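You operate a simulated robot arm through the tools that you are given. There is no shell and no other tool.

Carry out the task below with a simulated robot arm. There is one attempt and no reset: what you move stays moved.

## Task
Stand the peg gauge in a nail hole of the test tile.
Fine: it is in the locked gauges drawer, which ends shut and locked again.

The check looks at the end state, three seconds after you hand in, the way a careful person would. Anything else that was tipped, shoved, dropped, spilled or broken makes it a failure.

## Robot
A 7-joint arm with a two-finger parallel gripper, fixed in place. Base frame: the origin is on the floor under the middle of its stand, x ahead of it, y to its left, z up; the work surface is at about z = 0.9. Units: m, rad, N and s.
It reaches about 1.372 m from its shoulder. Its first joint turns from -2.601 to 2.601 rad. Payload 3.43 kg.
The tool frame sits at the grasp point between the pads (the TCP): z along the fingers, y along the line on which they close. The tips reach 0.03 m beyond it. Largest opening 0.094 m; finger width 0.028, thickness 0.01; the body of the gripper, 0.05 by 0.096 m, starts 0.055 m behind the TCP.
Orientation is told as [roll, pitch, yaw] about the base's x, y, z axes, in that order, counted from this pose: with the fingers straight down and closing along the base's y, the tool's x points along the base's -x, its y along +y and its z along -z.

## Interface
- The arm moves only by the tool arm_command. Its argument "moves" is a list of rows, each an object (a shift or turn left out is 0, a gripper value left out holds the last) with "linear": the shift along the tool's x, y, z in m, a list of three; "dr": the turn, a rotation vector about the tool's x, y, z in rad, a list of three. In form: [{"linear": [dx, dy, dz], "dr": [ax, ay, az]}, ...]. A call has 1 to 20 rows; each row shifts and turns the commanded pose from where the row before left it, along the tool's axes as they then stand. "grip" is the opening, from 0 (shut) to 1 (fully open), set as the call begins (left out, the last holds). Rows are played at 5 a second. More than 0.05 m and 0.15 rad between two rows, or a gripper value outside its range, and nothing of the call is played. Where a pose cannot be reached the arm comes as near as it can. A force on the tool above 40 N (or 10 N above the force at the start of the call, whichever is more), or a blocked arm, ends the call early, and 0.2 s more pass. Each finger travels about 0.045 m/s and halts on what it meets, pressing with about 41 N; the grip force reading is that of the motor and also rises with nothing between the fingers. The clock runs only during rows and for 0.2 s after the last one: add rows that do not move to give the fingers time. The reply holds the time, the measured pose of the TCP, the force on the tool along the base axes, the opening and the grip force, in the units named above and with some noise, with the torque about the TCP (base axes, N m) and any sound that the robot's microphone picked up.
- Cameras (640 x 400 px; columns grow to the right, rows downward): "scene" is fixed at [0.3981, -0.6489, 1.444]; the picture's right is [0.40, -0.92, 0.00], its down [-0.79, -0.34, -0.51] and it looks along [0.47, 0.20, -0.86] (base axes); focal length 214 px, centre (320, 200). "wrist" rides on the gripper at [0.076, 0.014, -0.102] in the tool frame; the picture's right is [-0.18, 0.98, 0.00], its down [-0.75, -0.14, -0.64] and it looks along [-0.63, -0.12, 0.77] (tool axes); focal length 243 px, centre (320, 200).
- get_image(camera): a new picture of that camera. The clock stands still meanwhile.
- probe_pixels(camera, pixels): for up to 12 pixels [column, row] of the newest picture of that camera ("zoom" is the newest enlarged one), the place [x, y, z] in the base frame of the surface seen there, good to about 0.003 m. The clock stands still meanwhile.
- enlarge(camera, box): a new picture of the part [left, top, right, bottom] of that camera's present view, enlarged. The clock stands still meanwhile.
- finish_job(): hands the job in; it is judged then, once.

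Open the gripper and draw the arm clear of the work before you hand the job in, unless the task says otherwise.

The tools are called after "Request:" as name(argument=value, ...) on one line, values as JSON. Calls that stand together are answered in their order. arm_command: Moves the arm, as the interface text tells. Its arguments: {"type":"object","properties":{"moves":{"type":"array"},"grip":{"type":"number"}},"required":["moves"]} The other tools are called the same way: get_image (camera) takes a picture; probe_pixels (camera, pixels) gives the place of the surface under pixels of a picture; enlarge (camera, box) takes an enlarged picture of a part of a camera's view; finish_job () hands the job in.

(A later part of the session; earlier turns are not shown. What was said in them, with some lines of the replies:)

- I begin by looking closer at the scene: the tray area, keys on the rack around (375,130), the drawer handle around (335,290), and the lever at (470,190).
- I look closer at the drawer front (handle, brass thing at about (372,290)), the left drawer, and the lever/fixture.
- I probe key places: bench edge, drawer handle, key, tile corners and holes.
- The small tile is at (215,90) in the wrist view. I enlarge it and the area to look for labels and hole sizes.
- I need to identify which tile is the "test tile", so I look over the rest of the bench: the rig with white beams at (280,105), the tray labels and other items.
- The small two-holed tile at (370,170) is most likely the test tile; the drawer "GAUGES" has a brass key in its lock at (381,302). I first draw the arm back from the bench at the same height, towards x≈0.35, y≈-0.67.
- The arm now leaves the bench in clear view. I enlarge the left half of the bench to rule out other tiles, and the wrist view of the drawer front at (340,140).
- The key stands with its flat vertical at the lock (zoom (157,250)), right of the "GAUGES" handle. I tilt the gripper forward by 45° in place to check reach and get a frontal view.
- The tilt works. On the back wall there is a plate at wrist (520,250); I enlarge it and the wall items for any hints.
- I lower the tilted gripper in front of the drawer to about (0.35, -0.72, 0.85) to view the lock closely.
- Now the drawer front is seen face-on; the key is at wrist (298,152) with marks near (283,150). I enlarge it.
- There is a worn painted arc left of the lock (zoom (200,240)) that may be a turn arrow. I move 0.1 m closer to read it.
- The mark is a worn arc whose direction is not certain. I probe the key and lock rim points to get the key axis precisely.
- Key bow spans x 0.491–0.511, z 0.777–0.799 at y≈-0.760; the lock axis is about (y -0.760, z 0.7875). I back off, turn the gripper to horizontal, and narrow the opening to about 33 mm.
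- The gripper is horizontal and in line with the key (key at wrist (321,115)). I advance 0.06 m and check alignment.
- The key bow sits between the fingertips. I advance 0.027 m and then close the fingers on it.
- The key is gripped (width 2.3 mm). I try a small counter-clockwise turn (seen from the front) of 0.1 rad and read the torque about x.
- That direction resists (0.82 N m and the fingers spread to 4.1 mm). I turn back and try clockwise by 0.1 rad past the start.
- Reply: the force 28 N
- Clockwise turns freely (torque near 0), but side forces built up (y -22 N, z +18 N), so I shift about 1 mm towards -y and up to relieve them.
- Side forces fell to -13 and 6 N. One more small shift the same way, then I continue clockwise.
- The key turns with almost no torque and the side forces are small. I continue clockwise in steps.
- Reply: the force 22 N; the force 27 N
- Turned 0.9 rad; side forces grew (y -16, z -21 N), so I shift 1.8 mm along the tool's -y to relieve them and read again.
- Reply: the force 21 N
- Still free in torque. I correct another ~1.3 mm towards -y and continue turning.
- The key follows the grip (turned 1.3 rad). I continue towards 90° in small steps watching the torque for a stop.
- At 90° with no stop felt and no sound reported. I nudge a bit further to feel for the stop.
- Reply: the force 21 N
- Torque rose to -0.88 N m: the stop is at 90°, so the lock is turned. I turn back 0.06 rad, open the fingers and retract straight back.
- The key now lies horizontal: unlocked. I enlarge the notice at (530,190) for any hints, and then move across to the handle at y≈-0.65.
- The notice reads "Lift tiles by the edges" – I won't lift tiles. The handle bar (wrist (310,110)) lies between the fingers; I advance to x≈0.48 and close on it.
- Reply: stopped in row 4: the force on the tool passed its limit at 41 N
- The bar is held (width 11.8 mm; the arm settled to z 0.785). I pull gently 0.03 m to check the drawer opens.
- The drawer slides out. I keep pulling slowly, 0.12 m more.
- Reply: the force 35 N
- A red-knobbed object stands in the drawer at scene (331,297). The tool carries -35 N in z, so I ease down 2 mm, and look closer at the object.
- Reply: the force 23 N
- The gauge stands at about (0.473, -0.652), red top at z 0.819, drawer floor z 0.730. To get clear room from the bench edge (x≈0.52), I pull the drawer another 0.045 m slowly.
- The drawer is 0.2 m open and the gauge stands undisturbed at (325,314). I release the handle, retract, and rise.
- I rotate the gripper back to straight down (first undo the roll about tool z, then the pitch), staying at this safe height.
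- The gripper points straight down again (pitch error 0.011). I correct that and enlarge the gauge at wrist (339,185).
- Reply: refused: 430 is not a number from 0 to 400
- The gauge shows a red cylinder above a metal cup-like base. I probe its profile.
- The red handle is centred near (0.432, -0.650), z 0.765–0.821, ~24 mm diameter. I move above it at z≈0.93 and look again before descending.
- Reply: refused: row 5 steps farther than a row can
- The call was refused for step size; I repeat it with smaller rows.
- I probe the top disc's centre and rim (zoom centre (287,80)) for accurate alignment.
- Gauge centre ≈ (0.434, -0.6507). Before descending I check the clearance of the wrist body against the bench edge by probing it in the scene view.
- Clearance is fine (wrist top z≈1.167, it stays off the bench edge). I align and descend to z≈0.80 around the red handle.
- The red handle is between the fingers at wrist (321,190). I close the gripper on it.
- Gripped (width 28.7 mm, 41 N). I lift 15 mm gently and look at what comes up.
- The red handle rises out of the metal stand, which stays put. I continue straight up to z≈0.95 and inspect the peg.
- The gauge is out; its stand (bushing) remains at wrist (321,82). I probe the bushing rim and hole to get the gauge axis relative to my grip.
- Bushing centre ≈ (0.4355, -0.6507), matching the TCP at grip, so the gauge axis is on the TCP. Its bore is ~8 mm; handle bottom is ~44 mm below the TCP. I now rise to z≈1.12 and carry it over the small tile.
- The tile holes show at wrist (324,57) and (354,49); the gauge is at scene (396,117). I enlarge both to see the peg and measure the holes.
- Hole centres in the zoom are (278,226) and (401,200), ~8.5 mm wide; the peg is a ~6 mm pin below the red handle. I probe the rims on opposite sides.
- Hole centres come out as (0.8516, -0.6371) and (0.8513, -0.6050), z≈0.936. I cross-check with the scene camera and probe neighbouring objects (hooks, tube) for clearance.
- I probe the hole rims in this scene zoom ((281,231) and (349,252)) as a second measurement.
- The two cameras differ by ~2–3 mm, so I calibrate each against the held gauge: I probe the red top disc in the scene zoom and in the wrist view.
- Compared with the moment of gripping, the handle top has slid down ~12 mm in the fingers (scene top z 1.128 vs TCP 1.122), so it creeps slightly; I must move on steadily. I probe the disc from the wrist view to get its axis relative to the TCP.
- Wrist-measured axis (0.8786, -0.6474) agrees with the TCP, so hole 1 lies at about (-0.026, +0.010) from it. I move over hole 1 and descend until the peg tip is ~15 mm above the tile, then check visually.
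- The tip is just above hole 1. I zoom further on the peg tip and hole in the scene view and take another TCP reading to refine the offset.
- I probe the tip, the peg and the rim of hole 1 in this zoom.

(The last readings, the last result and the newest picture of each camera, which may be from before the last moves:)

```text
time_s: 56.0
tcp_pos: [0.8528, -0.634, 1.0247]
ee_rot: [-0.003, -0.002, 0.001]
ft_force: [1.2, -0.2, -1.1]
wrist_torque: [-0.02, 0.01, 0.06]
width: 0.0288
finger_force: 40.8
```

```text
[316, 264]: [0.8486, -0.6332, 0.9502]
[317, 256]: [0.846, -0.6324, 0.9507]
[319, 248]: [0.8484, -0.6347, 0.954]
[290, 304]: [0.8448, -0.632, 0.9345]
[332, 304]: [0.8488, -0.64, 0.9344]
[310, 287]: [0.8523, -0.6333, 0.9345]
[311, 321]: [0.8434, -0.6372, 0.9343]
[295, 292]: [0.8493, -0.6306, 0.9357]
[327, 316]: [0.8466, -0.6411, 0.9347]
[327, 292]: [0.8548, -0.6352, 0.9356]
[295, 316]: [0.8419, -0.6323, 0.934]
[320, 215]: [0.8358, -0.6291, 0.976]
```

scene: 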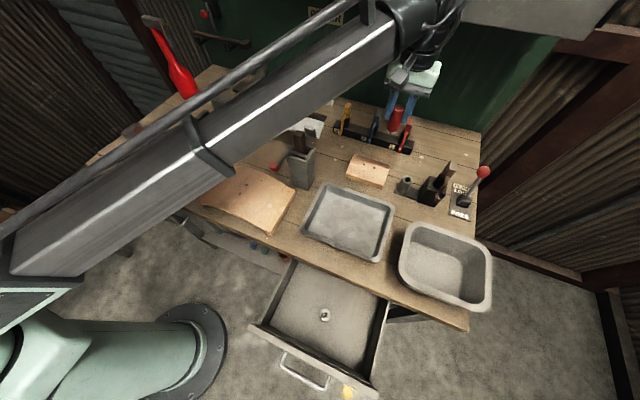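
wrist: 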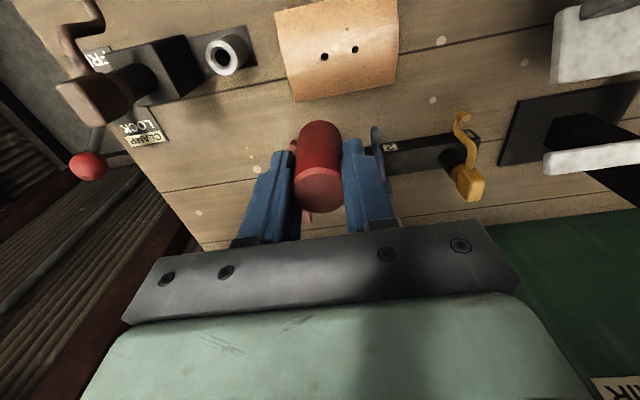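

Scene says the axis is (+2.6, +3.0) mm from the hole, the wrist view says (+2.8, +2.5): consistent. I shift by (-2.7, -2.7) mm, lower 6 mm and re-check.

Request:
arm_command(moves=[{"linear": [0.0027, -0.0027, 0]}, {"linear": [0, 0, 0.006]}, {}])

Request:
enlarge(camera="scene", box=[360, 145, 390, 175])

Request:
enlarge(camera="wrist", box=[280, 80, 360, 160])

```text
time_s: 56.8
tcp_pos: [0.8499, -0.6375, 1.0199]
ee_rot: [-0.002, -0.003, 0.0]
ft_force: [-0.1, 0.0, -0.2]
wrist_torque: [-0.03, 0.02, 0.01]
width: 0.0287
finger_force: 40.7
```

```text
13.33 times, centred on (375, 160) of scene
```

zoom: 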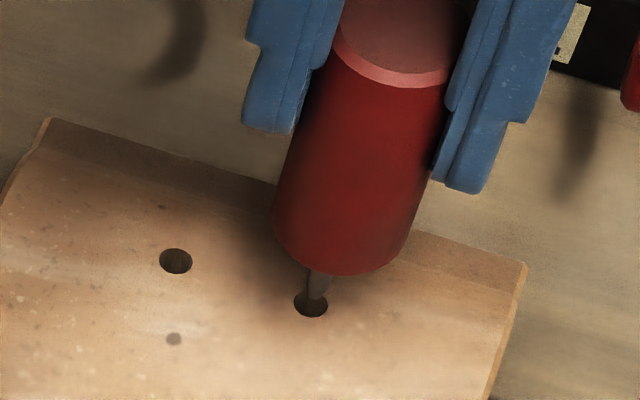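

```text
5.00 times, centred on (320, 120) of wrist
```

zoom: 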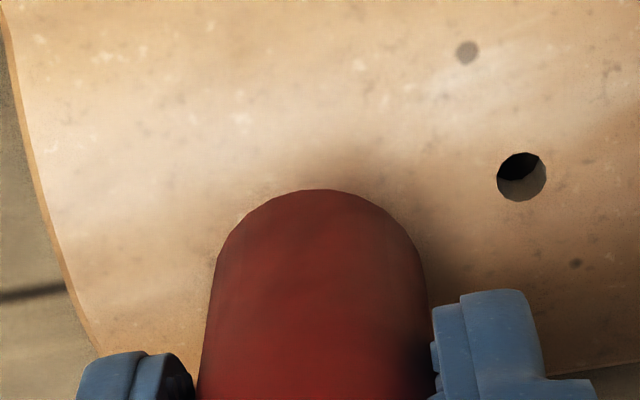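

The tip is right over hole 1 (tip (317,298), hole (311,304)). I descend slowly in 1.5 mm rows watching force.

Request:
arm_command(moves=[{"linear": [0, 0, 0.0015]}, {"linear": [0, 0, 0.0015]}, {"linear": [0, 0, 0.0015]}, {"linear": [0, 0, 0.0015]}, {}])

Request:
enlarge(camera="scene", box=[360, 145, 390, 175])

```text
time_s: 58.0
tcp_pos: [0.8502, -0.6368, 1.0147]
ee_rot: [-0.001, -0.001, 0.0]
ft_force: [0.0, -1.3, -0.7]
wrist_torque: [0.0, -0.03, -0.01]
width: 0.0284
finger_force: 41.0
```

```text
13.33 times, centred on (375, 160) of scene
```

zoom: 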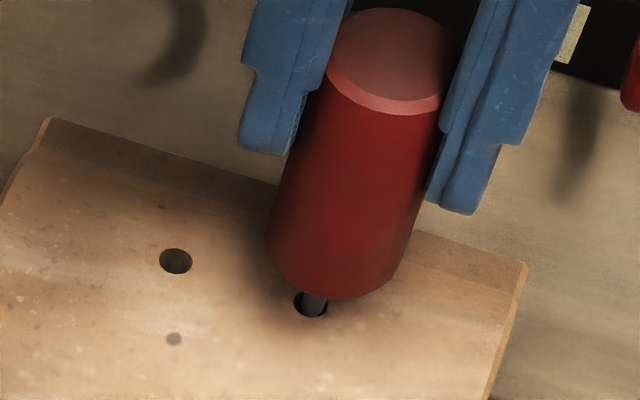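

The peg is inside the hole, no force yet. I continue down in small rows until the handle seats.

Request:
arm_command(moves=[{"linear": [0, 0, 0.0015]}, {"linear": [0, 0, 0.0015]}, {"linear": [0, 0, 0.0015]}, {"linear": [0, 0, 0.0015]}, {}])

Request:
enlarge(camera="scene", box=[360, 145, 390, 175])

```text
time_s: 59.2
tcp_pos: [0.8512, -0.6366, 1.0083]
ee_rot: [-0.003, -0.002, -0.001]
ft_force: [-0.1, -0.2, 0.0]
wrist_torque: [0.01, 0.01, -0.01]
width: 0.0287
finger_force: 41.4
```

```text
13.33 times, centred on (375, 160) of scene
```

zoom: 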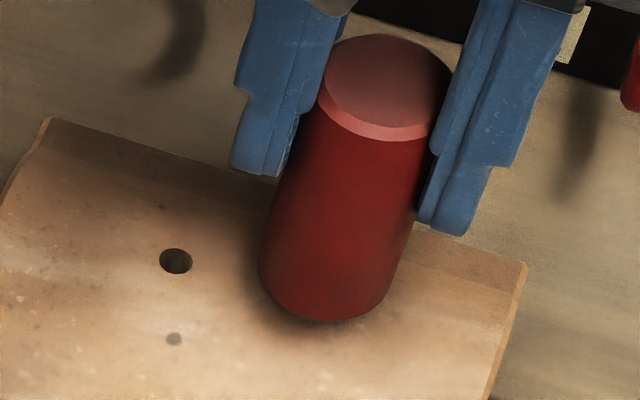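

No contact force yet. I probe the handle's bottom edge to gauge the remaining gap.

Request:
probe_pixels(camera="zoom", pixels=[[330, 312], [320, 300], [310, 305], [350, 310], [325, 328], [300, 325], [385, 90], [380, 60], [345, 75], [425, 80], [390, 120], [370, 200]])

```text
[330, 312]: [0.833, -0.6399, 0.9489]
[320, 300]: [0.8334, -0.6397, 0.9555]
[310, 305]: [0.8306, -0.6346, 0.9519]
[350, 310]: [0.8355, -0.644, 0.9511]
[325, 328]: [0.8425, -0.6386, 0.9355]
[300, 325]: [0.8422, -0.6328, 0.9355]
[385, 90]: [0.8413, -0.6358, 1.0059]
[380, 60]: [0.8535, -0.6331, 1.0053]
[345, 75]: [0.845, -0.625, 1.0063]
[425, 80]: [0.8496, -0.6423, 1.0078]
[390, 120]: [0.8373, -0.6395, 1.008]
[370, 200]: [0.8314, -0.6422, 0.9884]
```

About 9–10 mm gap remains (top at z 1.006, bottom ≈0.946). I keep lowering gently until contact.

Request:
arm_command(moves=[{"linear": [0, 0, 0.0015]}, {"linear": [0, 0, 0.0015]}, {"linear": [0, 0, 0.0015]}, {"linear": [0, 0, 0.0015]}, {}])

Request:
arm_command(moves=[{"linear": [0, 0, 0.001]}, {"linear": [0, 0, 0.001]}, {}])

Request:
enlarge(camera="scene", box=[360, 145, 390, 175])

```text
time_s: 60.4
tcp_pos: [0.8501, -0.6366, 1.0034]
ee_rot: [-0.003, -0.002, 0.0]
ft_force: [-0.4, -0.5, -0.5]
wrist_torque: [0.0, 0.0, 0.01]
width: 0.0288
finger_force: 41.0
```

```text
time_s: 61.2
tcp_pos: [0.8508, -0.6365, 1.0014]
ee_rot: [-0.001, -0.003, 0.0]
ft_force: [-0.1, 0.0, -0.9]
wrist_torque: [-0.01, 0.02, -0.02]
width: 0.0284
finger_force: 41.0
```

```text
13.33 times, centred on (375, 160) of scene
```

zoom: 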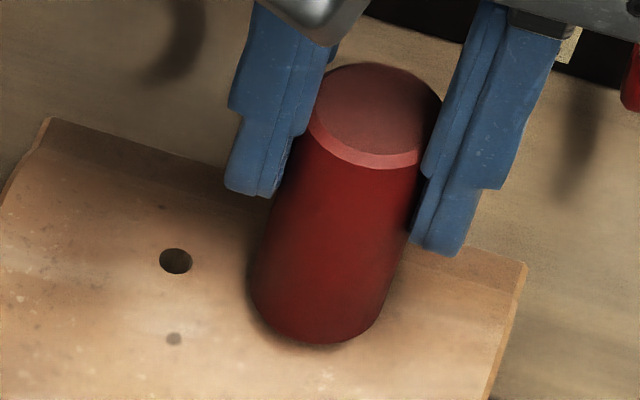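

The bottom is almost on the tile. I lower another 3 mm in 1 mm rows and check for contact.

Request:
arm_command(moves=[{"linear": [0, 0, 0.001]}, {"linear": [0, 0, 0.001]}, {"linear": [0, 0, 0.001]}, {}])

Request:
enlarge(camera="scene", box=[360, 145, 390, 175])

Request:
probe_pixels(camera="zoom", pixels=[[375, 115], [350, 110], [400, 115], [375, 90], [310, 335], [330, 338], [290, 325], [320, 352], [300, 350], [340, 240], [335, 280], [360, 330]])

```text
time_s: 62.2
tcp_pos: [0.8491, -0.6357, 0.9997]
ee_rot: [-0.002, -0.001, 0.0]
ft_force: [-0.3, 1.1, 6.1]
wrist_torque: [0.14, -0.05, 0.04]
width: 0.0287
finger_force: 41.2
```

```text
13.33 times, centred on (375, 160) of scene
```

zoom: 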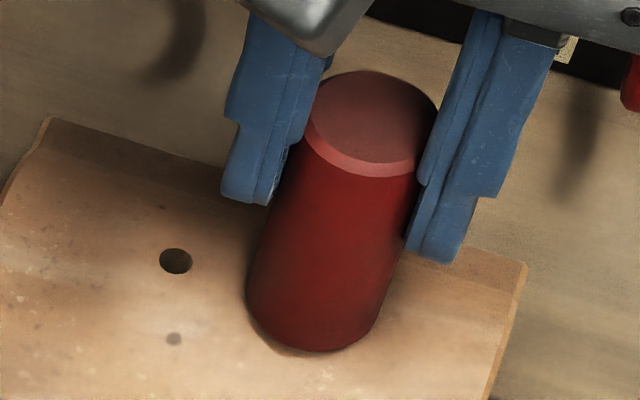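

```text
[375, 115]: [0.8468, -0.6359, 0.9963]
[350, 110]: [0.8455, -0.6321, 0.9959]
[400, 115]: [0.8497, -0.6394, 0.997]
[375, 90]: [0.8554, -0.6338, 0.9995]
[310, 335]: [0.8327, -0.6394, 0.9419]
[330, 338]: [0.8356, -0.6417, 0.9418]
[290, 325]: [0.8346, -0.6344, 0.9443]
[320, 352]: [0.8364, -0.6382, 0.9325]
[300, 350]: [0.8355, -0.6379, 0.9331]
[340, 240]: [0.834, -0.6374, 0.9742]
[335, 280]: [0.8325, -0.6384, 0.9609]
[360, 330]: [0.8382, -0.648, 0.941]
```

Contact: fz +6 N and the handle bottom sits at z≈0.937 on the tile crest. I open the fingers to release the gauge.

Request:
arm_command(moves=[{}, {}, {}, {}], grip=0.55)

Request:
enlarge(camera="scene", box=[350, 130, 400, 180])

Request:
get_image(camera="wrist")

```text
time_s: 63.2
tcp_pos: [0.8497, -0.6354, 0.9987]
ee_rot: [-0.002, -0.002, 0.0]
ft_force: [-0.8, -0.1, 0.3]
wrist_torque: [0.0, -0.02, 0.03]
width: 0.0514
finger_force: 0.0
```

```text
8.00 times, centred on (375, 155) of scene
```

zoom: 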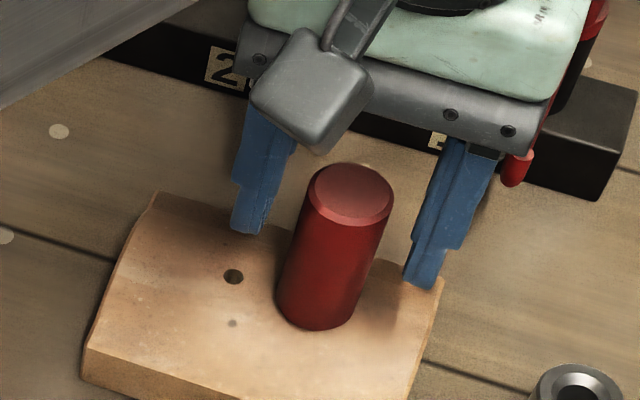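

```text
taken
```

wrist: 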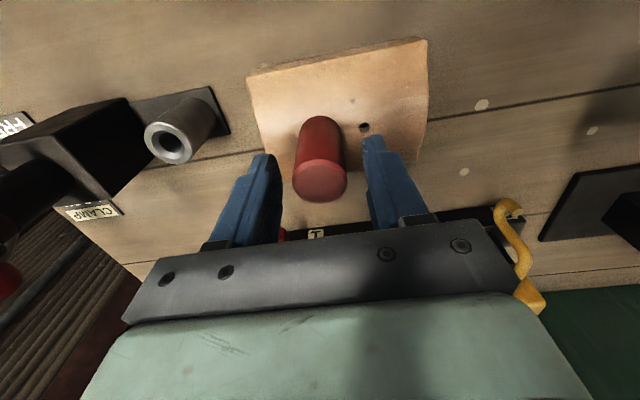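

The gauge stands free in hole 1, with clear gaps on both sides. I lift straight up.

Request:
arm_command(moves=[{"linear": [0, 0, -0.02]}, {"linear": [0, 0, -0.03]}, {"linear": [0, 0, -0.04]}, {"linear": [0, 0, -0.04]}, {}])

Request:
get_image(camera="wrist")

Request:
enlarge(camera="scene", box=[340, 120, 410, 190])

```text
time_s: 64.4
tcp_pos: [0.8497, -0.6359, 1.1283]
ee_rot: [-0.003, -0.002, 0.0]
ft_force: [0.7, 0.4, -0.1]
wrist_torque: [-0.03, 0.02, -0.03]
width: 0.0516
finger_force: 0.1
```

```text
taken
```

wrist: 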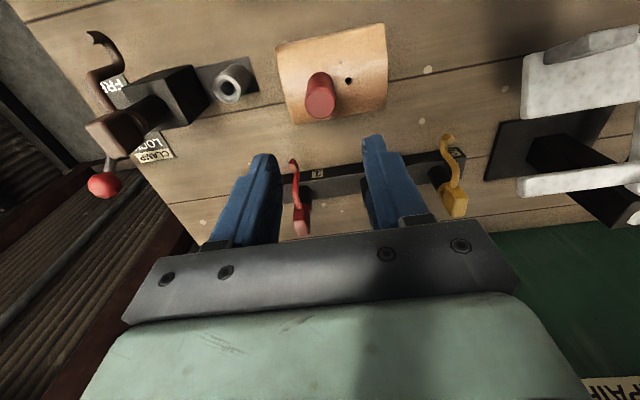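

```text
5.71 times, centred on (375, 155) of scene
```

zoom: 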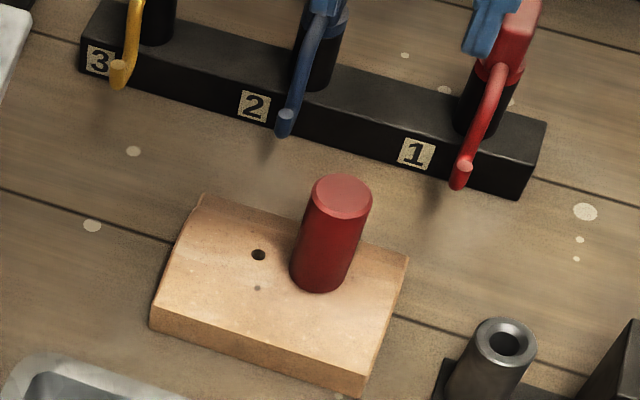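

The gauge stands upright and the tile has not moved. Next I retract above the bench back to x≈0.225, y≈-0.649 to close the drawer.

Request:
arm_command(moves=[{"linear": [0.0417, -0.0008, 0]}, {"linear": [0.0417, -0.0008, 0]}, {"linear": [0.0417, -0.0008, 0]}, {"linear": [0.0417, -0.0008, 0]}, {"linear": [0.0417, -0.0008, 0]}, {"linear": [0.0417, -0.0008, 0]}, {"linear": [0.0417, -0.0008, 0]}, {"linear": [0.0417, -0.0008, 0]}, {"linear": [0.0417, -0.0008, 0]}, {"linear": [0.0417, -0.0008, 0]}, {"linear": [0.0417, -0.0008, 0]}, {"linear": [0.0417, -0.0008, 0]}, {"linear": [0.0417, -0.0008, 0]}, {"linear": [0.0417, -0.0008, 0]}, {"linear": [0.0417, -0.0008, 0]}, {}], grip=0.5)

Request:
arm_command(moves=[{"dr": [0, -0.1428, 0]}, {"dr": [0, -0.1428, 0]}, {"dr": [0, -0.1428, 0]}, {"dr": [0, -0.1428, 0]}, {"dr": [0, -0.1428, 0]}, {"dr": [0, -0.1428, 0]}, {"dr": [0, -0.1428, 0]}, {"dr": [0, -0.1428, 0]}, {"dr": [0, -0.1428, 0]}, {"dr": [0, -0.1428, 0]}, {"dr": [0, -0.1428, 0]}, {}])

Request:
arm_command(moves=[{"dr": [0, 0, 0.1428]}, {"dr": [0, 0, 0.1428]}, {"dr": [0, 0, 0.1428]}, {"dr": [0, 0, 0.1428]}, {"dr": [0, 0, 0.1428]}, {"dr": [0, 0, 0.1428]}, {"dr": [0, 0, 0.1428]}, {"dr": [0, 0, 0.1428]}, {"dr": [0, 0, 0.1428]}, {"dr": [0, 0, 0.1428]}, {"dr": [0, 0, 0.1428]}, {}])

Request:
get_image(camera="scene")

Request:
get_image(camera="wrist")

```text
time_s: 67.8
tcp_pos: [0.2248, -0.6493, 1.1244]
ee_rot: [-0.009, -0.003, 0.002]
ft_force: [0.4, -0.3, 0.1]
wrist_torque: [-0.02, 0.0, -0.02]
width: 0.0472
finger_force: 0.0
out of reach, approached as far as the arm can: row 15
```

```text
time_s: 70.4
tcp_pos: [0.2261, -0.6494, 1.1215]
ee_rot: [-2.614, -1.566, 2.616]
ft_force: [0.9, 0.1, -1.3]
wrist_torque: [-0.02, -0.03, 0.03]
width: 0.0469
finger_force: 0.1
```

```text
time_s: 73.0
tcp_pos: [0.2245, -0.6506, 1.1234]
ee_rot: [1.571, 0.001, -1.57]
ft_force: [0.1, 0.2, -0.2]
wrist_torque: [-0.02, 0.0, 0.0]
width: 0.047
finger_force: 0.1
```

```text
taken
```

scene: 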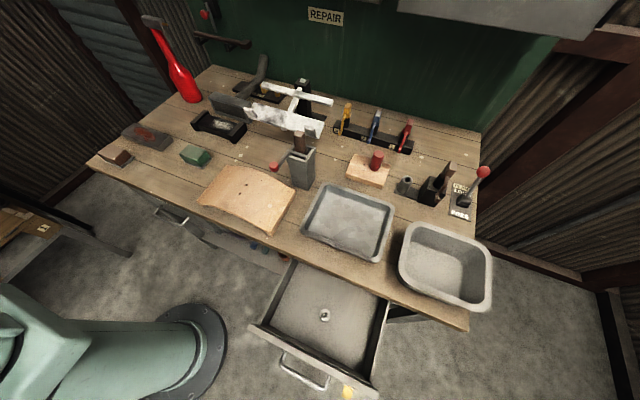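

```text
taken
```

wrist: 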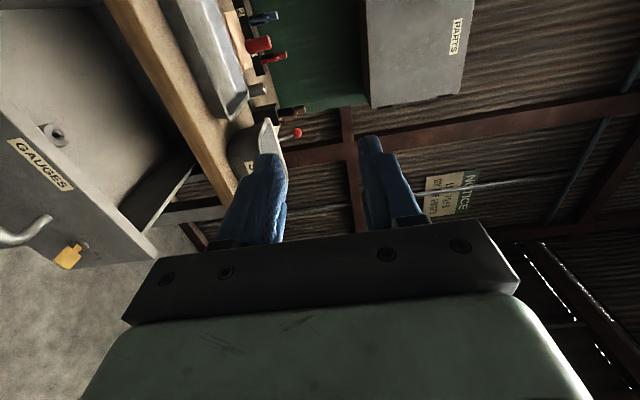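

Orientation is right for the handle. I descend to z≈0.785 in front of the open drawer's handle.

Request:
arm_command(moves=[{"linear": [0, -0.0423, 0]}, {"linear": [0, -0.0423, 0]}, {"linear": [0, -0.0423, 0]}, {"linear": [0, -0.0423, 0]}, {"linear": [0, -0.0423, 0]}, {"linear": [0, -0.0423, 0]}, {"linear": [0, -0.0423, 0]}, {"linear": [0, -0.0423, 0]}, {}])

Request:
get_image(camera="wrist")

Request:
enlarge(camera="scene", box=[240, 310, 400, 400])

```text
time_s: 75.0
tcp_pos: [0.2239, -0.6511, 0.7874]
ee_rot: [1.572, -0.002, -1.571]
ft_force: [0.5, 0.0, 0.1]
wrist_torque: [-0.01, 0.02, 0.0]
width: 0.0472
finger_force: 0.1
```

```text
taken
```

wrist: 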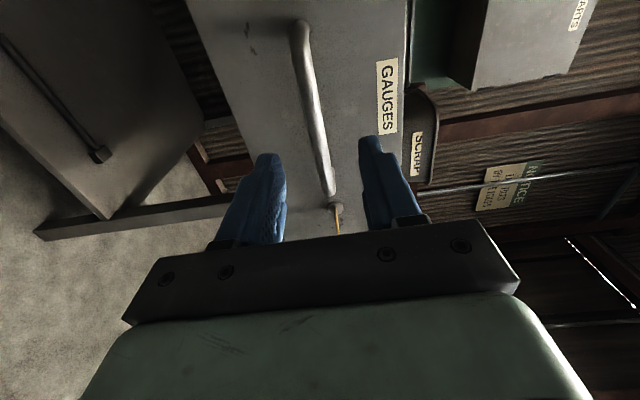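

```text
4.00 times, centred on (320, 355) of scene
```

zoom: 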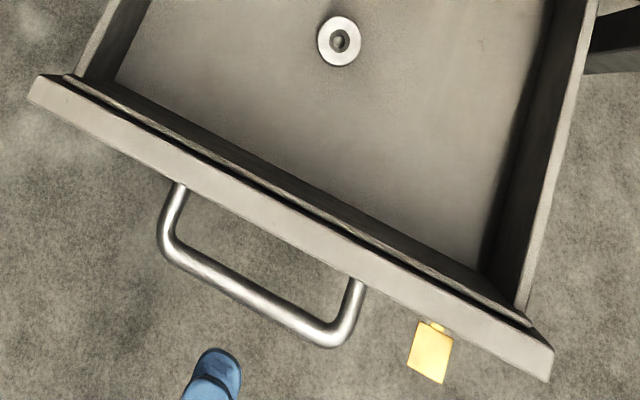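

The bar is lined up between the fingers. I advance to x≈0.28 and close on the handle.

Request:
arm_command(moves=[{"linear": [0, -0.001, 0.019]}, {"linear": [0, -0.001, 0.019]}, {"linear": [0, 0, 0.019]}, {}])

Request:
arm_command(moves=[{}, {}, {}, {}], grip=0)

```text
time_s: 76.0
tcp_pos: [0.2819, -0.6507, 0.7824]
ee_rot: [1.572, -0.001, -1.573]
ft_force: [-0.5, -0.6, 0.2]
wrist_torque: [0.01, 0.0, 0.0]
width: 0.0473
finger_force: 0.2
```

```text
time_s: 77.0
tcp_pos: [0.2825, -0.6508, 0.7845]
ee_rot: [1.578, -0.001, -1.57]
ft_force: [0.9, -6.6, 27.8]
wrist_torque: [0.36, -0.11, 0.61]
width: 0.0119
finger_force: 45.1
```

Gripped; fz is +28 N, so I ease up 2 mm, then push the drawer in slowly.

Request:
arm_command(moves=[{"linear": [0, 0.002, 0]}, {}])

Request:
arm_command(moves=[{"linear": [0, 0, 0.012]}, {"linear": [0, 0, 0.012]}, {"linear": [0, 0, 0.012]}, {"linear": [0, 0, 0.012]}, {"linear": [0, 0, 0.012]}, {"linear": [0, 0, 0.012]}, {"linear": [0, 0, 0.012]}, {"linear": [0, 0, 0.012]}, {}])

```text
time_s: 77.6
tcp_pos: [0.2813, -0.6512, 0.7847]
ee_rot: [1.573, -0.002, -1.57]
ft_force: [-1.6, -0.1, 12.4]
wrist_torque: [0.1, -0.14, -0.62]
width: 0.0117
finger_force: 45.4
```

```text
time_s: 79.6
tcp_pos: [0.3788, -0.6514, 0.7841]
ee_rot: [1.573, -0.003, -1.57]
ft_force: [-0.3, 0.5, 4.1]
wrist_torque: [0.29, -0.03, 0.39]
width: 0.0117
finger_force: 44.8
```

The drawer glides in with small forces (TCP x 0.379 now). I continue pushing to near-closed (x≈0.47).

Request:
arm_command(moves=[{"linear": [0, 0, 0.012]}, {"linear": [0, 0, 0.012]}, {"linear": [0, 0, 0.012]}, {"linear": [0, 0, 0.012]}, {"linear": [0, 0, 0.012]}, {"linear": [0, 0, 0.012]}, {"linear": [0, 0, 0.012]}, {"linear": [0, 0, 0.006]}, {}])

Request:
enlarge(camera="scene", box=[285, 240, 405, 330])

```text
time_s: 81.6
tcp_pos: [0.4688, -0.6509, 0.7847]
ee_rot: [1.573, -0.002, -1.571]
ft_force: [0.8, 1.2, 6.7]
wrist_torque: [0.11, -0.07, -0.36]
width: 0.0116
finger_force: 45.0
```

```text
4.44 times, centred on (345, 285) of scene
```

zoom: 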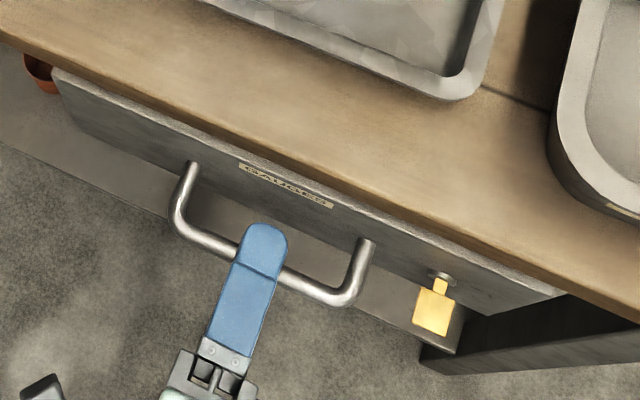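

Almost closed. I push in 2–3 mm rows until the force shows the end stop.

Request:
arm_command(moves=[{"linear": [0, 0, 0.003]}, {"linear": [0, 0, 0.003]}, {"linear": [0, 0, 0.002]}, {}])

Request:
arm_command(moves=[{"linear": [0, 0, 0.002]}, {"linear": [0, 0, 0.002]}, {}])

Request:
enlarge(camera="scene", box=[285, 240, 405, 330])

```text
time_s: 82.6
tcp_pos: [0.4768, -0.6512, 0.7849]
ee_rot: [1.572, -0.001, -1.572]
ft_force: [-4.4, 1.8, 4.0]
wrist_torque: [0.26, -0.04, 0.36]
width: 0.0116
finger_force: 44.8
```

```text
time_s: 83.2
tcp_pos: [0.4774, -0.6507, 0.7846]
ee_rot: [1.571, -0.001, -1.571]
ft_force: [-12.0, -1.5, 3.5]
wrist_torque: [0.1, -0.03, 1.01]
width: 0.0117
finger_force: 45.1
stopped in row 2: the force on the tool passed its limit at 44 N (the readings are from after the stop); the commanded pose is now the measured one
```

```text
4.44 times, centred on (345, 285) of scene
```

zoom: 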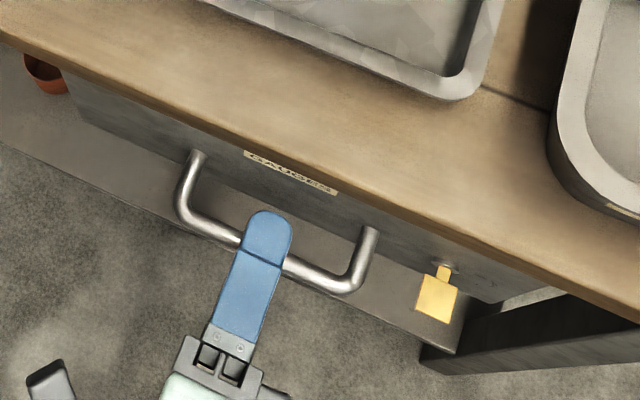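

The end stop is reached (drawer shut as at the start). I release the handle, retract, and move across to the key.

Request:
arm_command(moves=[{}, {}, {}, {}], grip=0.45)

Request:
arm_command(moves=[{"linear": [0, 0, -0.028]}, {"linear": [0, 0, -0.028]}, {"linear": [0, 0, -0.028]}, {"linear": [-0.037, 0.0005, 0]}, {"linear": [-0.037, 0.0005, 0]}, {"linear": [-0.037, 0.0005, 0]}, {}], grip=0.4)

Request:
get_image(camera="wrist")

Request:
enlarge(camera="wrist", box=[260, 70, 380, 160])

Request:
enlarge(camera="scene", box=[295, 250, 405, 330])

```text
time_s: 84.2
tcp_pos: [0.4783, -0.6507, 0.7841]
ee_rot: [1.57, -0.002, -1.57]
ft_force: [0.1, 0.6, 0.1]
wrist_torque: [0.02, 0.01, 0.02]
width: 0.0423
finger_force: 0.1
```

```text
time_s: 85.8
tcp_pos: [0.3942, -0.7617, 0.7886]
ee_rot: [1.571, -0.002, -1.571]
ft_force: [0.7, -0.5, 0.3]
wrist_torque: [0.0, -0.01, -0.02]
width: 0.0376
finger_force: 0.2
```

```text
taken
```

wrist: 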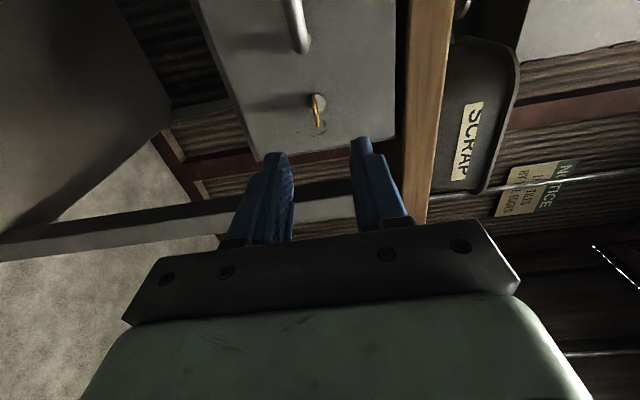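

```text
4.44 times, centred on (320, 115) of wrist
```

zoom: 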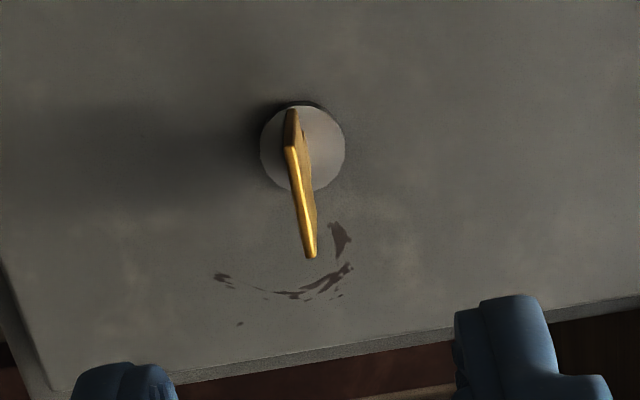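

```text
5.00 times, centred on (350, 290) of scene
```

zoom: 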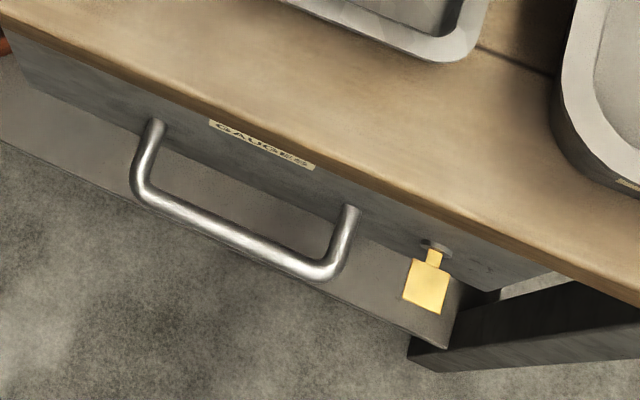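

The key is horizontal and lined up at zoom (303,180). I approach it to x≈0.485, with a small z correction, then close.

Request:
arm_command(moves=[{"linear": [0, -0.001, 0.03]}, {"linear": [0, -0.001, 0.03]}, {"linear": [0, 0, 0.015]}, {"linear": [0, 0, 0.015]}, {}])

Request:
enlarge(camera="scene", box=[340, 270, 420, 330])

Request:
enlarge(camera="wrist", box=[260, 100, 380, 200])

```text
time_s: 87.0
tcp_pos: [0.4818, -0.761, 0.785]
ee_rot: [1.572, -0.002, -1.571]
ft_force: [-0.8, 0.8, 0.0]
wrist_torque: [0.03, 0.01, 0.03]
width: 0.0373
finger_force: 0.0
```

```text
6.67 times, centred on (380, 300) of scene
```

zoom: 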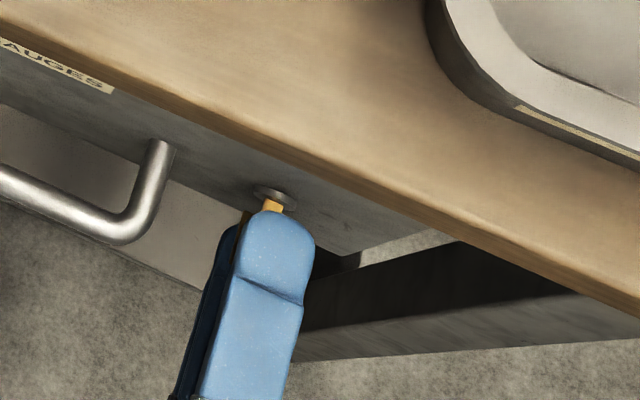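

```text
4.00 times, centred on (320, 150) of wrist
```

zoom: 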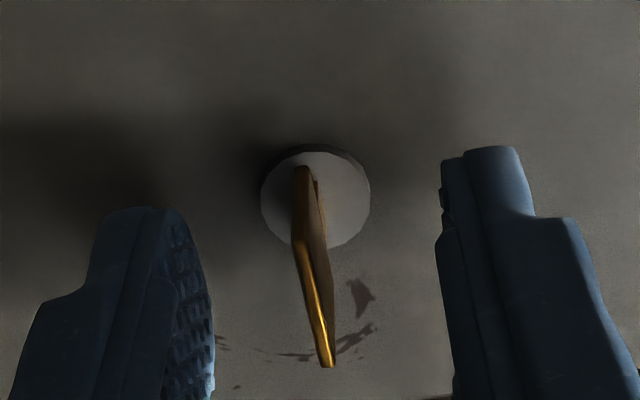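

The key lies between the fingertips. I close on it.

Request:
arm_command(moves=[{"linear": [0, 0, 0.002]}, {}])

Request:
arm_command(moves=[{}, {}, {}, {}, {}], grip=0)

```text
time_s: 87.6
tcp_pos: [0.4843, -0.7617, 0.7846]
ee_rot: [1.572, -0.001, -1.571]
ft_force: [-0.4, -0.5, 0.3]
wrist_torque: [0.0, -0.04, 0.02]
width: 0.0376
finger_force: 0.1
```

```text
time_s: 88.8
tcp_pos: [0.4839, -0.7607, 0.7854]
ee_rot: [1.571, -0.001, -1.57]
ft_force: [1.4, -0.3, 1.5]
wrist_torque: [-0.01, -0.16, 0.04]
width: 0.0024
finger_force: 37.2
```

Gripped cleanly (2.4 mm, little force). I turn counter-clockwise back in 0.1 rad rows.

Request:
arm_command(moves=[{"dr": [0, 0, -0.1]}, {"dr": [0, 0, -0.1]}, {"dr": [0, 0, -0.1]}, {}])

```text
time_s: 89.8
tcp_pos: [0.4851, -0.7614, 0.7845]
ee_rot: [1.571, -0.305, -1.571]
ft_force: [-12.1, -3.3, 16.6]
wrist_torque: [0.01, 0.12, 0.79]
width: 0.0022
finger_force: 36.2
```

The key turns freely; a side force of +17 N in z builds, so I shift 1 mm up and slightly back, then continue.

Request:
arm_command(moves=[{"linear": [-0.0003, 0.001, -0.0005]}, {"dr": [0, 0, -0.1]}, {"dr": [0, 0, -0.1]}, {}])

Request:
arm_command(moves=[{"dr": [0, 0, -0.1]}, {"dr": [0, 0, -0.1]}, {}])

```text
time_s: 90.8
tcp_pos: [0.4854, -0.7616, 0.7857]
ee_rot: [1.572, -0.503, -1.572]
ft_force: [-16.9, -2.7, 9.1]
wrist_torque: [0.03, -0.75, -0.7]
width: 0.0023
finger_force: 36.9
```

```text
time_s: 91.6
tcp_pos: [0.4847, -0.7616, 0.7867]
ee_rot: [1.572, -0.701, -1.572]
ft_force: [-20.9, -1.5, 10.2]
wrist_torque: [0.03, -0.59, -0.34]
width: 0.0024
finger_force: 37.1
```

Still free in torque; I back off 1 mm in x, 0.7 mm up, and continue.

Request:
arm_command(moves=[{"linear": [-0.0005, 0.0005, -0.001]}, {"dr": [0, 0, -0.1]}, {"dr": [0, 0, -0.1]}, {}])

Request:
arm_command(moves=[{"dr": [0, 0, -0.1]}, {"dr": [0, 0, -0.1]}, {}])

```text
time_s: 92.6
tcp_pos: [0.4849, -0.7603, 0.7864]
ee_rot: [1.568, -0.903, -1.568]
ft_force: [-6.0, 3.3, 2.2]
wrist_torque: [0.02, -0.83, -0.53]
width: 0.0023
finger_force: 37.2
```

```text
time_s: 93.4
tcp_pos: [0.4847, -0.7609, 0.786]
ee_rot: [1.569, -1.104, -1.567]
ft_force: [-2.0, 9.5, 7.2]
wrist_torque: [0.01, 0.72, 0.44]
width: 0.0024
finger_force: 37.2
```

Forces are small; 1.1 rad turned back. I go on to the vertical position.

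Request:
arm_command(moves=[{"dr": [0, 0, -0.1]}, {"dr": [0, 0, -0.1]}, {"dr": [0, 0, -0.1]}, {}])

Request:
arm_command(moves=[{"dr": [0, 0, -0.09]}, {"dr": [0, 0, -0.08]}, {}])

```text
time_s: 94.4
tcp_pos: [0.4851, -0.7613, 0.787]
ee_rot: [1.57, -1.403, -1.567]
ft_force: [0.9, 17.3, 8.8]
wrist_torque: [0.0, 0.85, 0.35]
width: 0.0023
finger_force: 37.5
```

```text
time_s: 95.2
tcp_pos: [0.4845, -0.7602, 0.7866]
ee_rot: [-1.39, -1.57, 1.395]
ft_force: [-0.8, 25.7, 1.8]
wrist_torque: [0.12, 0.1, 0.06]
width: 0.0024
finger_force: 37.2
```

Back at vertical; fy is +26 N so I shift 1.5 mm towards +y, then nudge 0.06 rad further to confirm the locked stop.

Request:
arm_command(moves=[{"linear": [0, 0.0015, 0]}, {}])

Request:
arm_command(moves=[{"dr": [0, 0, -0.05]}, {}])

```text
time_s: 95.8
tcp_pos: [0.4857, -0.7597, 0.787]
ee_rot: [-1.361, -1.571, 1.362]
ft_force: [1.1, 16.8, 2.7]
wrist_torque: [0.09, 0.48, 0.39]
width: 0.0021
finger_force: 37.1
```

```text
time_s: 96.4
tcp_pos: [0.4848, -0.7595, 0.7866]
ee_rot: [-1.577, -1.519, 1.58]
ft_force: [2.6, 12.9, 5.6]
wrist_torque: [0.88, -0.05, 0.29]
width: 0.0029
finger_force: 37.0
```

Torque 0.88 N m: the key is hard at its locked stop. I turn back 0.05 rad, open the fingers and retract.

Request:
arm_command(moves=[{"dr": [0, 0, 0.045]}, {}])

Request:
arm_command(moves=[{}, {}, {}, {}], grip=0.38)

Request:
arm_command(moves=[{"linear": [0, 0, -0.03]}, {"linear": [0, 0, -0.03]}, {"linear": [0, 0, -0.03]}, {}])

Request:
enlarge(camera="scene", box=[295, 240, 405, 320])

Request:
enlarge(camera="wrist", box=[220, 50, 420, 190])

```text
time_s: 97.0
tcp_pos: [0.4846, -0.7595, 0.7877]
ee_rot: [-1.606, -1.566, 1.606]
ft_force: [3.7, 9.6, 4.8]
wrist_torque: [0.25, -1.08, 0.28]
width: 0.0021
finger_force: 36.7
```

```text
time_s: 98.0
tcp_pos: [0.485, -0.7591, 0.7853]
ee_rot: [-1.439, -1.565, 1.436]
ft_force: [-0.8, 1.1, -1.2]
wrist_torque: [0.0, -0.04, -0.05]
width: 0.0357
finger_force: 0.0
```

```text
time_s: 99.0
tcp_pos: [0.3944, -0.7587, 0.7845]
ee_rot: [-1.464, -1.566, 1.464]
ft_force: [-0.5, 0.3, 0.2]
wrist_torque: [0.01, 0.01, -0.01]
width: 0.0359
finger_force: 0.0
```

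```text
5.00 times, centred on (350, 280) of scene
```

zoom: 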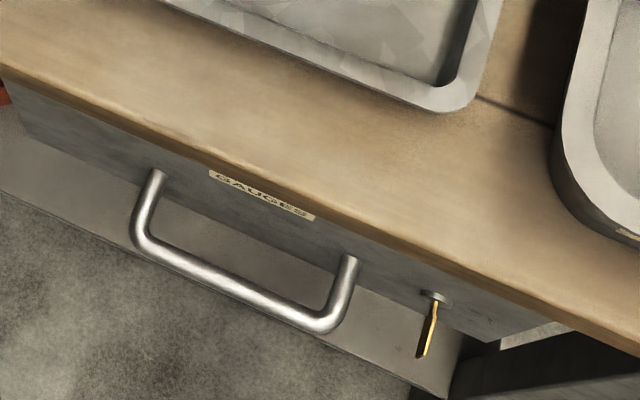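

```text
2.86 times, centred on (320, 120) of wrist
```

zoom: 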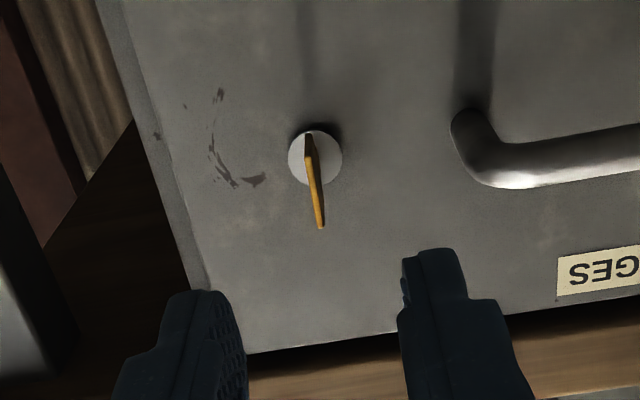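

The key is vertical again and the drawer front looks exactly as at the start. To be sure it is locked, I roll the gripper 90° and do a gentle tug on the handle.

Request:
arm_command(moves=[{"dr": [0, 0, 0.1428]}, {"dr": [0, 0, 0.1428]}, {"dr": [0, 0, 0.1428]}, {"dr": [0, 0, 0.1428]}, {"dr": [0, 0, 0.1428]}, {"dr": [0, 0, 0.1428]}, {"dr": [0, 0, 0.1428]}, {"dr": [0, 0, 0.1428]}, {"dr": [0, 0, 0.1428]}, {"dr": [0, 0, 0.1428]}, {"dr": [0, 0, 0.1428]}, {"linear": [0.036, 0, 0]}, {"linear": [0.036, 0, 0]}, {"linear": [0.036, 0, 0]}, {}], grip=0.45)

Request:
get_image(camera="wrist")

```text
time_s: 102.2
tcp_pos: [0.3948, -0.6541, 0.7843]
ee_rot: [1.571, -0.008, -1.57]
ft_force: [-0.5, 0.4, -0.7]
wrist_torque: [-0.02, -0.01, 0.0]
width: 0.0422
finger_force: 0.0
```

```text
taken
```

wrist: 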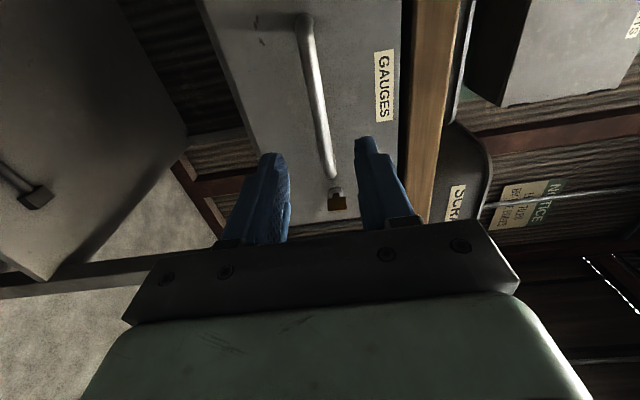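

The bar lies between the fingers at y≈-0.654. I advance, grip it lightly, and pull only 3 mm.

Request:
arm_command(moves=[{"linear": [0, 0.0003, 0.028]}, {"linear": [0, 0.0003, 0.028]}, {"linear": [0, 0, 0.026]}, {}])

Request:
arm_command(moves=[{}, {}, {}, {}], grip=0)

Request:
arm_command(moves=[{"linear": [0, 0, -0.0015]}, {"linear": [0, 0, -0.0015]}, {}])

```text
time_s: 103.2
tcp_pos: [0.4758, -0.6522, 0.7846]
ee_rot: [1.572, -0.005, -1.57]
ft_force: [0.0, -0.3, 0.6]
wrist_torque: [0.0, 0.02, -0.01]
width: 0.0424
finger_force: 0.2
```

```text
time_s: 104.2
tcp_pos: [0.4764, -0.6522, 0.7852]
ee_rot: [1.571, -0.005, -1.57]
ft_force: [1.1, -0.7, 4.3]
wrist_torque: [0.73, -0.05, 0.12]
width: 0.0119
finger_force: 44.7
```

```text
time_s: 105.0
tcp_pos: [0.4748, -0.6525, 0.7841]
ee_rot: [1.571, -0.007, -1.569]
ft_force: [32.4, -4.1, 4.2]
wrist_torque: [0.68, -0.03, 0.08]
width: 0.0119
finger_force: 44.5
```

The tug met 32 N and the drawer held: it is locked. I relax the pull, release the handle and retract.

Request:
arm_command(moves=[{"linear": [0, 0, 0.003]}, {}])

Request:
arm_command(moves=[{}, {}, {}, {}], grip=0.5)

Request:
arm_command(moves=[{"linear": [0, 0, -0.04]}, {"linear": [0, 0, -0.04]}, {"linear": [0, 0, -0.04]}, {"linear": [0, 0, -0.04]}, {"linear": [0, 0.04, -0.02]}, {"linear": [0, 0.04, 0]}, {"linear": [0, 0.04, 0]}, {"linear": [0, 0.04, 0]}, {}])

Request:
get_image(camera="scene")

Request:
enlarge(camera="scene", box=[330, 120, 420, 200])

Request:
enlarge(camera="scene", box=[295, 240, 405, 320])

```text
time_s: 105.6
tcp_pos: [0.475, -0.652, 0.7836]
ee_rot: [1.567, -0.007, -1.572]
ft_force: [-10.3, 0.2, -3.6]
wrist_torque: [0.64, 0.0, 1.26]
width: 0.0116
finger_force: 44.8
```

```text
time_s: 106.6
tcp_pos: [0.4761, -0.6523, 0.7855]
ee_rot: [1.571, -0.006, -1.569]
ft_force: [0.2, 0.6, -0.7]
wrist_torque: [0.0, 0.04, -0.01]
width: 0.0472
finger_force: 0.1
```

```text
time_s: 108.6
tcp_pos: [0.2953, -0.6505, 0.9456]
ee_rot: [1.568, -0.005, -1.571]
ft_force: [-0.4, -0.4, -0.6]
wrist_torque: [0.04, -0.01, 0.02]
width: 0.0469
finger_force: 0.0
```

```text
taken
```

scene: 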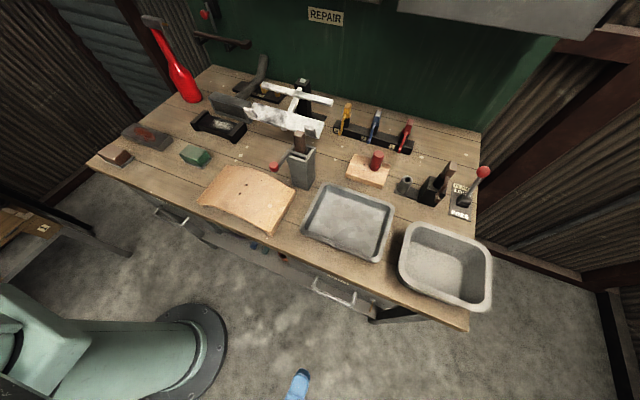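

```text
5.00 times, centred on (375, 160) of scene
```

zoom: 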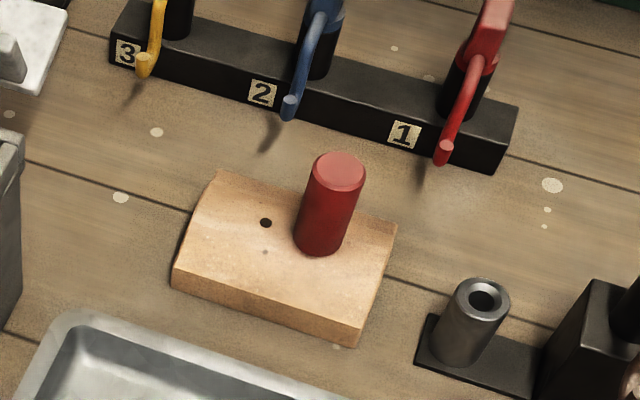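

```text
5.00 times, centred on (350, 280) of scene
```

zoom: 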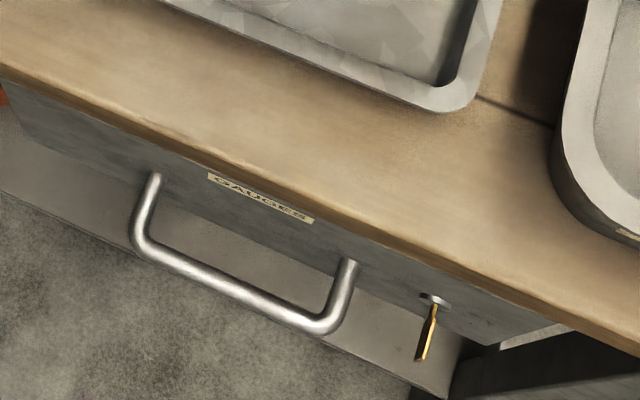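

The gauge stands well. Compared with the first picture the drawer face is ~1 mm out (lock play from my tug), so I'll push it home with closed fingertips on the face above the handle, at z≈0.822.

Request:
arm_command(moves=[{"linear": [0, -0.0412, 0]}, {"linear": [0, -0.0412, 0]}, {"linear": [0, -0.0412, 0]}, {}, {}], grip=0)

Request:
arm_command(moves=[{"linear": [0, 0, 0.04]}, {"linear": [0, 0, 0.04]}, {"linear": [0, 0, 0.04]}, {"linear": [0, 0, 0.04]}, {"linear": [0, 0, 0.022]}, {}])

Request:
enlarge(camera="scene", box=[295, 240, 405, 320])

```text
time_s: 109.8
tcp_pos: [0.2947, -0.6516, 0.824]
ee_rot: [1.572, -0.008, -1.571]
ft_force: [0.4, 0.0, 0.2]
wrist_torque: [-0.03, 0.06, -0.01]
width: 0.0
finger_force: 32.4
```

```text
time_s: 111.2
tcp_pos: [0.4814, -0.653, 0.8237]
ee_rot: [1.571, -0.005, -1.568]
ft_force: [0.1, 0.0, 0.3]
wrist_torque: [0.03, 0.0, 0.06]
width: 0.0
finger_force: 32.6
```

```text
5.00 times, centred on (350, 280) of scene
```

zoom: 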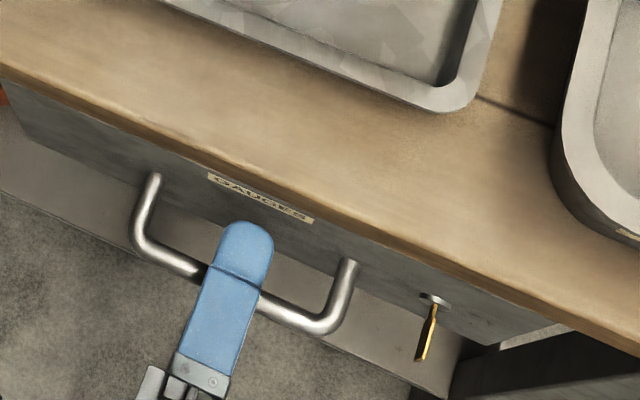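

The fingertip is just short of the drawer face. I push forward in 1.5 mm rows until the force rises.

Request:
arm_command(moves=[{"linear": [0, 0, 0.003]}, {"linear": [0, 0, 0.003]}, {"linear": [0, 0, 0.0015]}, {"linear": [0, 0, 0.0015]}, {}])

Request:
arm_command(moves=[{"linear": [0, 0, 0.0015]}, {"linear": [0, 0, 0.0015]}, {}])

```text
time_s: 112.4
tcp_pos: [0.488, -0.6526, 0.822]
ee_rot: [1.57, -0.006, -1.571]
ft_force: [0.1, -0.3, 0.5]
wrist_torque: [-0.01, -0.04, 0.02]
width: 0.0
finger_force: 32.4
```

```text
time_s: 113.2
tcp_pos: [0.4903, -0.6528, 0.8225]
ee_rot: [1.569, -0.006, -1.57]
ft_force: [-0.3, -0.7, -0.2]
wrist_torque: [-0.01, 0.02, 0.0]
width: 0.0
finger_force: 32.8
```

No contact yet; I continue in small rows.

Request:
arm_command(moves=[{"linear": [0, 0, 0.0015]}, {"linear": [0, 0, 0.0015]}, {}])

Request:
arm_command(moves=[{"linear": [0, 0, 0.001]}, {"linear": [0, 0, 0.001]}, {}])

Request:
enlarge(camera="scene", box=[295, 240, 405, 320])

```text
time_s: 114.0
tcp_pos: [0.4942, -0.6514, 0.8216]
ee_rot: [1.569, -0.008, -1.573]
ft_force: [-12.7, 2.1, -3.5]
wrist_torque: [-0.04, 0.08, 0.2]
width: 0.0002
finger_force: 33.0
```

```text
time_s: 114.8
tcp_pos: [0.4935, -0.6521, 0.8221]
ee_rot: [1.571, -0.005, -1.573]
ft_force: [-31.1, 1.6, -6.0]
wrist_torque: [-0.07, 0.14, 0.34]
width: 0.0001
finger_force: 33.2
```

```text
5.00 times, centred on (350, 280) of scene
```

zoom: 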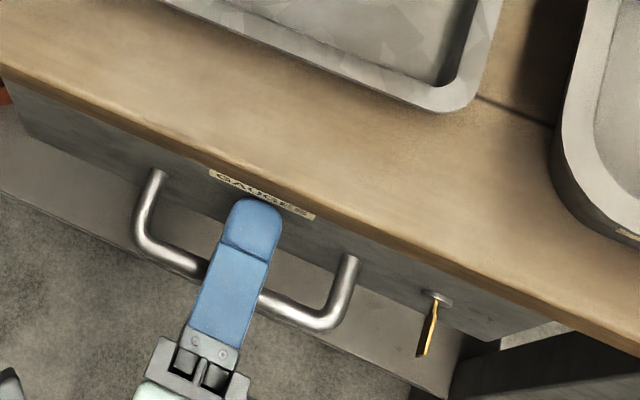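

The drawer is pressed home (31 N, label back at (210,172) as at the start). I retract straight back, open the gripper, rise and check everything.

Request:
arm_command(moves=[{"linear": [0, 0, -0.01]}, {"linear": [0, 0, -0.03]}, {"linear": [0, 0, -0.04]}, {"linear": [0, 0, -0.04]}, {"linear": [0, 0, -0.04]}, {"linear": [0, 0, -0.04]}, {"linear": [0, 0.04, 0]}, {"linear": [0, 0.04, 0]}, {"linear": [0, 0.04, 0]}, {}])

Request:
arm_command(moves=[{}, {}, {}, {}, {}], grip=1)

Request:
get_image(camera="scene")

Request:
enlarge(camera="scene", box=[340, 130, 410, 190])

Request:
enlarge(camera="scene", box=[295, 240, 405, 320])

```text
time_s: 117.0
tcp_pos: [0.296, -0.6486, 0.9432]
ee_rot: [1.569, -0.004, -1.569]
ft_force: [-0.5, -0.1, -0.1]
wrist_torque: [0.0, -0.03, -0.02]
width: 0.0
finger_force: 33.1
```

```text
time_s: 118.2
tcp_pos: [0.2959, -0.6471, 0.9442]
ee_rot: [1.572, -0.007, -1.572]
ft_force: [-0.4, 0.1, -0.4]
wrist_torque: [0.01, 0.03, 0.0]
width: 0.094
finger_force: 0.0
```

```text
taken
```

scene: 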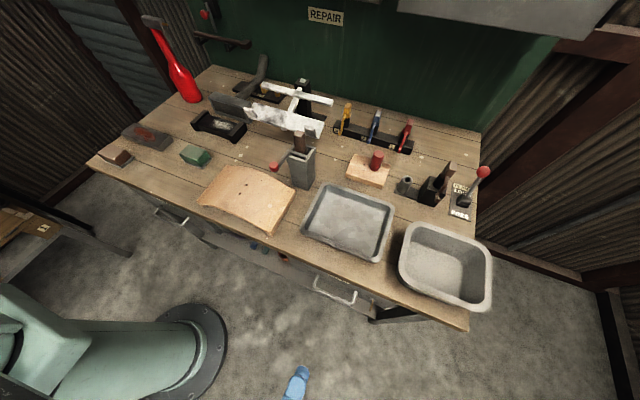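

```text
6.67 times, centred on (375, 160) of scene
```

zoom: 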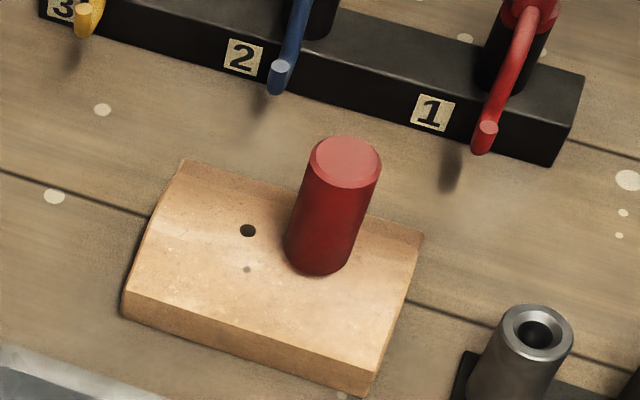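

```text
5.00 times, centred on (350, 280) of scene
```

zoom: 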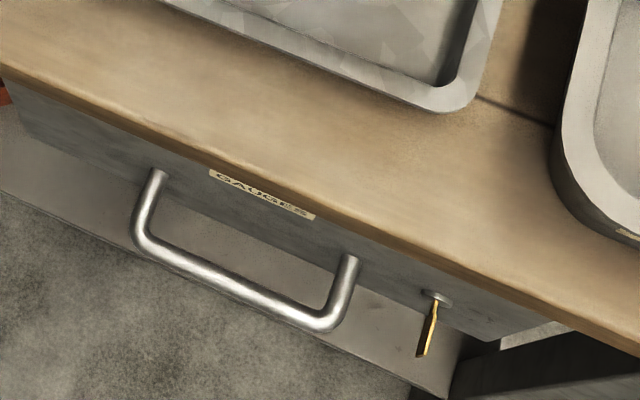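

All is as it should be: the gauge stands upright in the small tile's nail hole, the drawer is shut with the key vertical (locked, tug-tested), the gripper is open and clear, and nothing else has moved. I hand in the job.

Request:
finish_job()

```text
The job is handed in.
```

I stood the peg gauge upright in a nail hole of the small two-holed tile, and the gauges drawer is shut and locked again.

- **Which tile:** no tile was labelled as the test tile. I took the small one, because the large curved tile, which also has two holes, looked like a full roof tile. If you meant the large one, the gauge is in the wrong place.
- **Gauge:** its peg is in the hole and the handle rests on the tile. It slipped a little in the fingers on the way, but was still standing after I let go. The small tile did not move.
- **Drawer:** I turned the key back to its locked stop and gave the handle a short pull. The drawer held at 32 N. The pull left it about 1 mm out, so I pressed it fully home afterwards. The key is still in the lock, upright as at the start.
- **Everything else:** in the last pictures nothing else on the bench looks moved. The gripper is open and clear of the work.
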